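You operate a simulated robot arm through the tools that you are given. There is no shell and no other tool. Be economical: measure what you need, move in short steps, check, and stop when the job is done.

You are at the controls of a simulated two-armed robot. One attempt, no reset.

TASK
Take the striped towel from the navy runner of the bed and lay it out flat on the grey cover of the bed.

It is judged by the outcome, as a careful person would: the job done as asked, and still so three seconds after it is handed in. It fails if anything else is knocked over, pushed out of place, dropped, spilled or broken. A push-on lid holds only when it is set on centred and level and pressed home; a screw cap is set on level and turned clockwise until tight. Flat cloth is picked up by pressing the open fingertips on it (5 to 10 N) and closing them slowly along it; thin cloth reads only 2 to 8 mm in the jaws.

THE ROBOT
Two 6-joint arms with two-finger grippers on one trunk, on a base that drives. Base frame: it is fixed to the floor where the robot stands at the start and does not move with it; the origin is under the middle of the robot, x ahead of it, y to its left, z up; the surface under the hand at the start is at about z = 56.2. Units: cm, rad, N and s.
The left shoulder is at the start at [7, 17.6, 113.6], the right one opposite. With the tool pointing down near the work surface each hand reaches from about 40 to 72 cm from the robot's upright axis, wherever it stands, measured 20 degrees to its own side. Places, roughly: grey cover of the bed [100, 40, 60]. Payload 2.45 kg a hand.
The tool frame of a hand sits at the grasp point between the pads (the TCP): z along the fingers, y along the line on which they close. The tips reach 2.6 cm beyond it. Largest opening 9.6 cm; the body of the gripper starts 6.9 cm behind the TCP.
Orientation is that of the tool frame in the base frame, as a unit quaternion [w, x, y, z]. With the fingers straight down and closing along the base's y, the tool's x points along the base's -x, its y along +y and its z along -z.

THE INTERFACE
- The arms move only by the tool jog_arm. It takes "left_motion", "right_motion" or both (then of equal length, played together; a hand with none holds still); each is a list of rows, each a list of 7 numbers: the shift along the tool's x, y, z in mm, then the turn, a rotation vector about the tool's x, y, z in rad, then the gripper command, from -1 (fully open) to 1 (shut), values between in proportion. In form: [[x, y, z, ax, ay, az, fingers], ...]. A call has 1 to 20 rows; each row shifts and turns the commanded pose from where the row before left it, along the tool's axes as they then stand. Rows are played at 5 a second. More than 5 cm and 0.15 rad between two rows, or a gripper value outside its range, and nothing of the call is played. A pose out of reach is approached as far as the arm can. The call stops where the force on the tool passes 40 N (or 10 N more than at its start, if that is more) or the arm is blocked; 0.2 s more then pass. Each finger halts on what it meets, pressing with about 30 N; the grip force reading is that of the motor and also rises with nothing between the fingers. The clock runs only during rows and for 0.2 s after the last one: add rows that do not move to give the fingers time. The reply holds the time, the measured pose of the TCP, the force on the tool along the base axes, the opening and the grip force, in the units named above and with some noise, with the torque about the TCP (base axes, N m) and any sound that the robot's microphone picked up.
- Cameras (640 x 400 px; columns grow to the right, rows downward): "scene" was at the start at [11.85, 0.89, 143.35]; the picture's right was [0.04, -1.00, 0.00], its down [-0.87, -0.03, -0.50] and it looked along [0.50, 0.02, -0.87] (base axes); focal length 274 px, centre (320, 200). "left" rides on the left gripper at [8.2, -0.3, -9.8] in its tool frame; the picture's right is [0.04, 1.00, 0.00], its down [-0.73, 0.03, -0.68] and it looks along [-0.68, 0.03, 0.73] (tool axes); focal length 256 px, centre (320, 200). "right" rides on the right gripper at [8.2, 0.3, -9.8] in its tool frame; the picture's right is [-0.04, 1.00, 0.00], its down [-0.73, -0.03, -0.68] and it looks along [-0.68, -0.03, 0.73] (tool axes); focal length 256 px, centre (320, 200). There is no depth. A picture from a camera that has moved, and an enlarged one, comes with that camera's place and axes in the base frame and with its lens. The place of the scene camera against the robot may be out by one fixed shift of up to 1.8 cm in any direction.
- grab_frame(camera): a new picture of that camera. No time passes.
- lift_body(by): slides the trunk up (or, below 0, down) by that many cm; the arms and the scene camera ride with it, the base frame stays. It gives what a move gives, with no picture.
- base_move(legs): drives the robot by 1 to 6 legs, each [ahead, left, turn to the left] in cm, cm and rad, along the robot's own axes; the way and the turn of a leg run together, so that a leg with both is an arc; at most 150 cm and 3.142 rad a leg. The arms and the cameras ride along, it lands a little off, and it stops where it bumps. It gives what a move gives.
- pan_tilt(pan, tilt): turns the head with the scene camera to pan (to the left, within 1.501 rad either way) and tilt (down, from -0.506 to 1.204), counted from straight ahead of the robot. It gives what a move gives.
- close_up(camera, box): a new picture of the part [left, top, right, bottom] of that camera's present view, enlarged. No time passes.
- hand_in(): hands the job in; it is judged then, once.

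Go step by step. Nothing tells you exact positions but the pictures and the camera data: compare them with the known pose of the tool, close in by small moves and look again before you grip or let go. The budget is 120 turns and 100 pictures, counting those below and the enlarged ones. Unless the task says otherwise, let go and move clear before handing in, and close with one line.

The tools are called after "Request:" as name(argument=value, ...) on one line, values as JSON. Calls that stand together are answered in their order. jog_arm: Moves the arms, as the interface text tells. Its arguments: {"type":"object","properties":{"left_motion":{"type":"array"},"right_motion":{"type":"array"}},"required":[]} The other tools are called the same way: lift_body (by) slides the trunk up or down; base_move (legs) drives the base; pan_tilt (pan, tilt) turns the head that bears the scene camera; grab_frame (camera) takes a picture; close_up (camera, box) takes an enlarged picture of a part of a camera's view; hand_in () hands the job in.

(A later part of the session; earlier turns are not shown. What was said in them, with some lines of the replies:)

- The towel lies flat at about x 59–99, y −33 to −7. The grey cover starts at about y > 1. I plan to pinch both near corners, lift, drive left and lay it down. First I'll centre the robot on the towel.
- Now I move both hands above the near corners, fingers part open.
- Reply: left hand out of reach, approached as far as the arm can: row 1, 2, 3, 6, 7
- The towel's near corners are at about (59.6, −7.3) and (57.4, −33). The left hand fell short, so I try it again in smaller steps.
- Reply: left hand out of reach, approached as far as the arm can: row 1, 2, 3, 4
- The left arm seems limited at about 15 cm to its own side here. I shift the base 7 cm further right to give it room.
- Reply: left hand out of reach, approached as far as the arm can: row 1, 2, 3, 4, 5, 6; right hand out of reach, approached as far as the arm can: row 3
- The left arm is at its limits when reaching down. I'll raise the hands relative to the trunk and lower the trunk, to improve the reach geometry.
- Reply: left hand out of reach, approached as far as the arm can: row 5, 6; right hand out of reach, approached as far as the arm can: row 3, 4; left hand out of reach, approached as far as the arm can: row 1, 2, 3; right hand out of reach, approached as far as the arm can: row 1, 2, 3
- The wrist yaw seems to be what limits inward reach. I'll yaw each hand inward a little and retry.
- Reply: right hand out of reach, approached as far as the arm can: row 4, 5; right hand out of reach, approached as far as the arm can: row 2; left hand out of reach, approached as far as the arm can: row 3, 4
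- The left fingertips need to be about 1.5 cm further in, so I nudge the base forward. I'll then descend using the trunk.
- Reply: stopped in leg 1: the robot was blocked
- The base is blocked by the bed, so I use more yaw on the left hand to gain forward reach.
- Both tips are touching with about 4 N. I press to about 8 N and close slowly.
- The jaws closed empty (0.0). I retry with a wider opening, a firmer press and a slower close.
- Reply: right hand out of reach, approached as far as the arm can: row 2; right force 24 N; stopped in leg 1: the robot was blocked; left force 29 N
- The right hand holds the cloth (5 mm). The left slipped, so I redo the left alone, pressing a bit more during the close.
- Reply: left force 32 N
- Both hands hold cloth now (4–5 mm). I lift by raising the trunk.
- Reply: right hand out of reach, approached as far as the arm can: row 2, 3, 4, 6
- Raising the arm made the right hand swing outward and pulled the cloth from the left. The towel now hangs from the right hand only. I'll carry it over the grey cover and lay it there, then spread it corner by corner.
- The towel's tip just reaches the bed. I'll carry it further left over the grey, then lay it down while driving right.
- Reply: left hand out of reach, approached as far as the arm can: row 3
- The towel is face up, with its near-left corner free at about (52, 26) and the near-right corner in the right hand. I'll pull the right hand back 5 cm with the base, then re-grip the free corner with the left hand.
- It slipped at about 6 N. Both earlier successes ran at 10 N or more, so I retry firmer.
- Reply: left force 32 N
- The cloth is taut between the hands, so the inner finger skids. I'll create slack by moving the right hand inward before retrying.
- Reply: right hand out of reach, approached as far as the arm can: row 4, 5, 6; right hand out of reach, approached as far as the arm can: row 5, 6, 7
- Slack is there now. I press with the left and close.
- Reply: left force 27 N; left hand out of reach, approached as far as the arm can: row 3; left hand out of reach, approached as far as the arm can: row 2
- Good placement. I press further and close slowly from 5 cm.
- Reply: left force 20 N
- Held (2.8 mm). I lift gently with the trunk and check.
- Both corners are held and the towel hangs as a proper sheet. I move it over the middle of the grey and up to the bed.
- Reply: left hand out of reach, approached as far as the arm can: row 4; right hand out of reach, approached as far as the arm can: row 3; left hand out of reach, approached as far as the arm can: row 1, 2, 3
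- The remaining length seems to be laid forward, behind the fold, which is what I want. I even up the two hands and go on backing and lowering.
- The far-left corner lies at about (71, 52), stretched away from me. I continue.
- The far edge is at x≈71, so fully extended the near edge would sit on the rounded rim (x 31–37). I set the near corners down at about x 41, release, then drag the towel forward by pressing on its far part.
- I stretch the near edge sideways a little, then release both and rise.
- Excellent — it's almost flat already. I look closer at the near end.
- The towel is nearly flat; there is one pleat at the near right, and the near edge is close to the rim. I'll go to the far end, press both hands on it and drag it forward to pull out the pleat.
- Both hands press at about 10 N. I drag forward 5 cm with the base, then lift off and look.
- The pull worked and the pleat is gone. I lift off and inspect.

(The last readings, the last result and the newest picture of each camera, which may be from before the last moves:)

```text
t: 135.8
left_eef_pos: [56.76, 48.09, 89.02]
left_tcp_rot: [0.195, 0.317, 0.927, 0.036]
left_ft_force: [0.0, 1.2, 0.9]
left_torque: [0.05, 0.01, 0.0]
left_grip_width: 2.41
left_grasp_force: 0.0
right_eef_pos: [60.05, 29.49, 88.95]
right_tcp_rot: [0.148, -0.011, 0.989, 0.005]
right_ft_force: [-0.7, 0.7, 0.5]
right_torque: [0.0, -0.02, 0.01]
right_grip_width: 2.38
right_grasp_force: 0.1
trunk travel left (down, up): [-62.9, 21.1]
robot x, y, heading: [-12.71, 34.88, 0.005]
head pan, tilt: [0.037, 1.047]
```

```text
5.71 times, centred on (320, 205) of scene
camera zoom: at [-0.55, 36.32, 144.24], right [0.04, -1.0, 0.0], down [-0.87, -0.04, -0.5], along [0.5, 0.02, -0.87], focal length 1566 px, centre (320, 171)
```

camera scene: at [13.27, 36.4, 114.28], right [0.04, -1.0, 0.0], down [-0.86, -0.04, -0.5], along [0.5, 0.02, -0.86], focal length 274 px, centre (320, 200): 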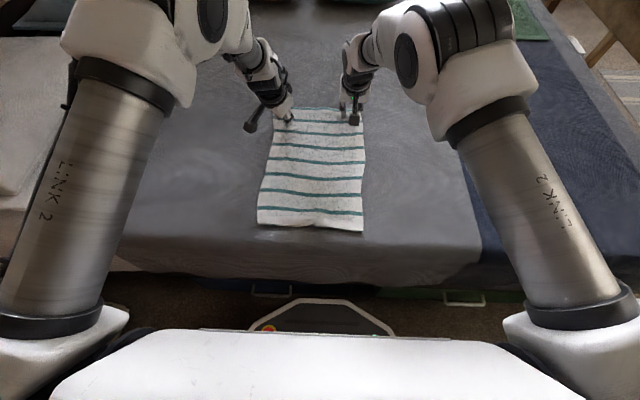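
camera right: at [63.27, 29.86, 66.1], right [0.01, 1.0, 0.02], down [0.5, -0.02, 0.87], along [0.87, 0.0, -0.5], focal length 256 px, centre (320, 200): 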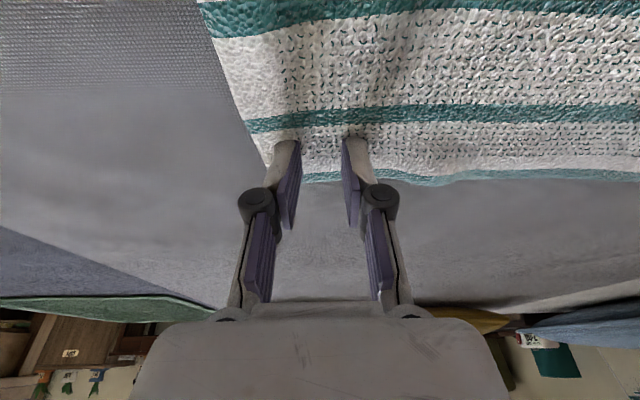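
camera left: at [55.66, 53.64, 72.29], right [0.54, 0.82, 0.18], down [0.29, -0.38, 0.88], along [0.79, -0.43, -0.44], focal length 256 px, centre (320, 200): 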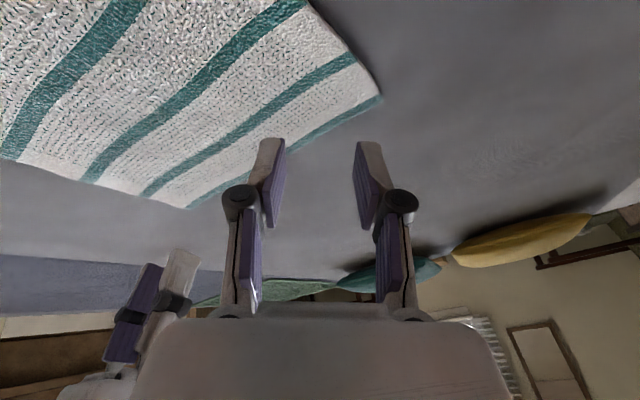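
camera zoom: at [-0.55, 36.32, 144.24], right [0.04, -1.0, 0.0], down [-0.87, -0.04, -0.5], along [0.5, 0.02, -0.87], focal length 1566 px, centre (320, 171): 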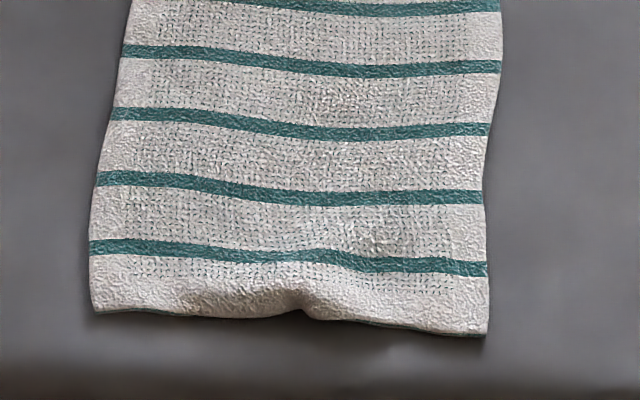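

Only a small ripple remains at the middle of the near edge. I'll smooth it by pressing near both corners and spreading the hands about 1 cm each.

Request:
base_move(legs=[[-15, 0.9, 0]])

Request:
jog_arm(left_motion=[[0, 0, 0, 0, 0, 0, 0.6], [0, 0, 0, 0, 0, 0, 0.6], [0, 0, 0, 0, 0, 0, 0.6]], right_motion=[[9.5, 0, -3, 0, 0, 0, 0.6], [9.5, 0, -3, 0, 0, 0, 0.6], [9.5, 3, -2, 0, 0, 0, 0.6]])

Request:
lift_body(by=-25)

Request:
grab_frame(camera="left")

Request:
grab_frame(camera="right")

```text
t: 137.2
left_eef_pos: [41.98, 48.86, 88.91]
left_tcp_rot: [0.195, 0.317, 0.928, 0.036]
left_ft_force: [-0.1, 0.3, -1.0]
left_torque: [0.0, -0.02, 0.01]
left_grip_width: 2.4
left_grasp_force: 0.0
right_eef_pos: [45.03, 30.38, 88.78]
right_tcp_rot: [0.148, -0.011, 0.989, 0.004]
right_ft_force: [0.1, 0.9, -0.7]
right_torque: [-0.01, 0.02, -0.02]
right_grip_width: 2.39
right_grasp_force: 0.1
trunk travel left (down, up): [-62.9, 21.1]
robot x, y, heading: [-27.1, 36.22, 0.007]
head pan, tilt: [0.037, 1.047]
```

```text
t: 138.0
left_eef_pos: [41.91, 49.05, 88.96]
left_tcp_rot: [0.194, 0.317, 0.927, 0.035]
left_ft_force: [-0.2, 0.3, 0.4]
left_torque: [-0.02, -0.02, 0.03]
left_grip_width: 1.91
left_grasp_force: 0.1
right_eef_pos: [42.21, 30.66, 88.89]
right_tcp_rot: [0.148, -0.011, 0.989, 0.005]
right_ft_force: [0.2, -0.7, -0.4]
right_torque: [0.02, 0.02, 0.02]
right_grip_width: 1.89
right_grasp_force: 0.0
trunk travel left (down, up): [-62.9, 21.1]
robot x, y, heading: [-27.47, 36.33, 0.003]
head pan, tilt: [0.037, 1.047]
```

```text
t: 140.6
left_eef_pos: [41.78, 49.01, 64.07]
left_tcp_rot: [0.194, 0.317, 0.928, 0.036]
left_ft_force: [0.5, -0.4, -1.2]
left_torque: [-0.02, 0.01, 0.03]
left_grip_width: 1.92
left_grasp_force: 0.2
right_eef_pos: [42.17, 30.55, 63.99]
right_tcp_rot: [0.148, -0.011, 0.989, 0.005]
right_ft_force: [0.6, 1.4, 0.2]
right_torque: [0.0, 0.02, -0.02]
right_grip_width: 1.92
right_grasp_force: 0.1
trunk travel left (down, up): [-37.9, 46.1]
robot x, y, heading: [-27.24, 36.32, 0.006]
head pan, tilt: [0.037, 1.047]
```

```text
24 pictures are left
camera left: at [31.84, 54.3, 70.17], right [0.54, 0.82, 0.18], down [0.29, -0.38, 0.88], along [0.79, -0.43, -0.44], focal length 256 px, centre (320, 200)
```

left: 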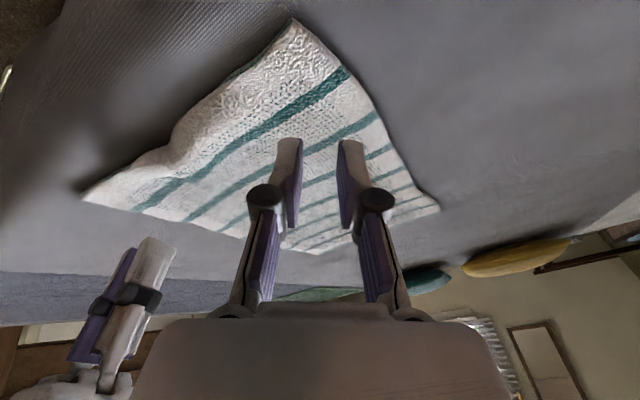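

```text
23 pictures are left
camera right: at [31.51, 30.65, 70.96], right [0.02, 1.0, 0.02], down [0.5, -0.02, 0.86], along [0.86, 0.0, -0.5], focal length 256 px, centre (320, 200)
```

right: 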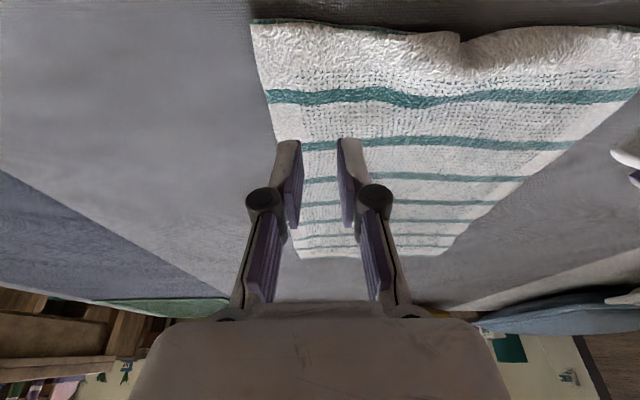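

Request:
lift_body(by=-4.8)

Request:
lift_body(by=-0.3)

```text
t: 141.5
left_eef_pos: [41.82, 48.94, 59.33]
left_tcp_rot: [0.196, 0.317, 0.927, 0.037]
left_ft_force: [0.3, -0.9, 5.2]
left_torque: [-0.07, 0.04, 0.04]
left_grip_width: 1.92
left_grasp_force: 0.0
right_eef_pos: [42.16, 30.66, 59.25]
right_tcp_rot: [0.148, -0.012, 0.989, 0.005]
right_ft_force: [0.6, 0.6, 2.6]
right_torque: [0.02, -0.01, 0.02]
right_grip_width: 1.91
right_grasp_force: 0.0
trunk travel left (down, up): [-33.1, 50.9]
robot x, y, heading: [-27.37, 35.9, 0.008]
head pan, tilt: [0.037, 1.047]
```

```text
t: 142.0
left_eef_pos: [41.71, 48.94, 59.33]
left_tcp_rot: [0.197, 0.317, 0.927, 0.037]
left_ft_force: [-0.5, -7.0, 18.4]
left_torque: [-0.29, 0.16, 0.03]
left_grip_width: 2.12
left_grasp_force: 1.0
right_eef_pos: [42.15, 30.51, 59.04]
right_tcp_rot: [0.152, -0.01, 0.988, 0.005]
right_ft_force: [3.6, 2.1, 9.8]
right_torque: [0.06, -0.06, 0.04]
right_grip_width: 1.93
right_grasp_force: 0.1
trunk travel left (down, up): [-32.8, 51.2]
robot x, y, heading: [-27.21, 36.07, 0.004]
head pan, tilt: [0.037, 1.047]
```

Request:
jog_arm(left_motion=[[2, 2.6, -0.8, 0, 0, 0, 0.6], [2, 2.6, 0, 0, 0, 0, 0.6], [2, 2.6, 0, 0, 0, 0, 0.6], [0, 0, 0, 0, 0, 0, 0.6]], right_motion=[[0, -3.5, 0, 0, 0, 0, 0.6], [0, -3.5, 0, 0, 0, 0, 0.6], [0, -3.5, 0, 0, 0, 0, 0.6], [0, 0, 0, 0, 0, 0, 0.6]])

Request:
lift_body(by=30)

Request:
close_up(camera="scene", box=[260, 60, 400, 200])

```text
t: 143.0
left_eef_pos: [41.63, 49.91, 59.42]
left_tcp_rot: [0.198, 0.318, 0.927, 0.038]
left_ft_force: [5.0, -17.1, 29.0]
left_torque: [-0.79, 0.11, 0.19]
left_grip_width: 2.26
left_grasp_force: 2.7
right_eef_pos: [41.99, 29.3, 59.12]
right_tcp_rot: [0.15, -0.01, 0.989, 0.006]
right_ft_force: [1.7, 2.4, 6.9]
right_torque: [0.03, -0.02, 0.01]
right_grip_width: 1.98
right_grasp_force: 0.1
trunk travel left (down, up): [-32.8, 51.2]
robot x, y, heading: [-27.19, 36.5, 0.004]
head pan, tilt: [0.037, 1.047]
```

```text
t: 146.0
left_eef_pos: [41.84, 50.06, 89.08]
left_tcp_rot: [0.194, 0.317, 0.928, 0.036]
left_ft_force: [0.1, 0.3, 0.6]
left_torque: [0.02, 0.05, 0.0]
left_grip_width: 1.92
left_grasp_force: 0.1
right_eef_pos: [42.32, 29.55, 88.85]
right_tcp_rot: [0.149, -0.011, 0.989, 0.006]
right_ft_force: [-0.3, 0.6, -0.6]
right_torque: [-0.04, 0.0, 0.0]
right_grip_width: 1.92
right_grasp_force: 0.0
trunk travel left (down, up): [-62.8, 21.2]
robot x, y, heading: [-27.37, 36.51, 0.008]
head pan, tilt: [0.037, 1.047]
```

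```text
2.86 times, centred on (330, 130) of scene
camera zoom: at [-15.41, 37.14, 144.15], right [0.04, -1.0, 0.0], down [-0.87, -0.04, -0.5], along [0.5, 0.02, -0.87], focal length 783 px, centre (291, 400)
```

zoom: 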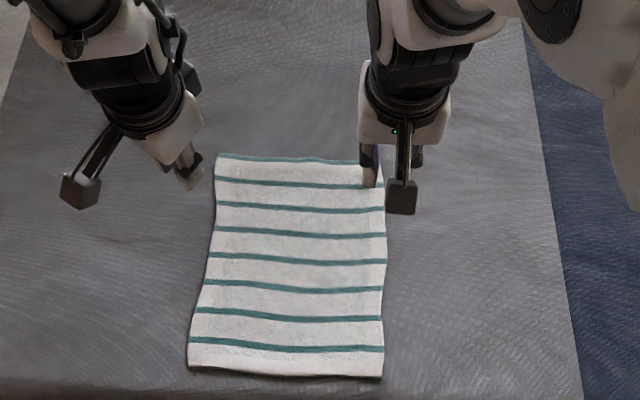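

The towel lies flat and smooth, wholly on the grey cover, and both hands are well clear, so I hand it in.

Request:
hand_in()

```text
The job is handed in.
```

The striped towel has been moved off the navy runner and lies flat and smooth on the grey cover, with both hands clear and the job handed in.
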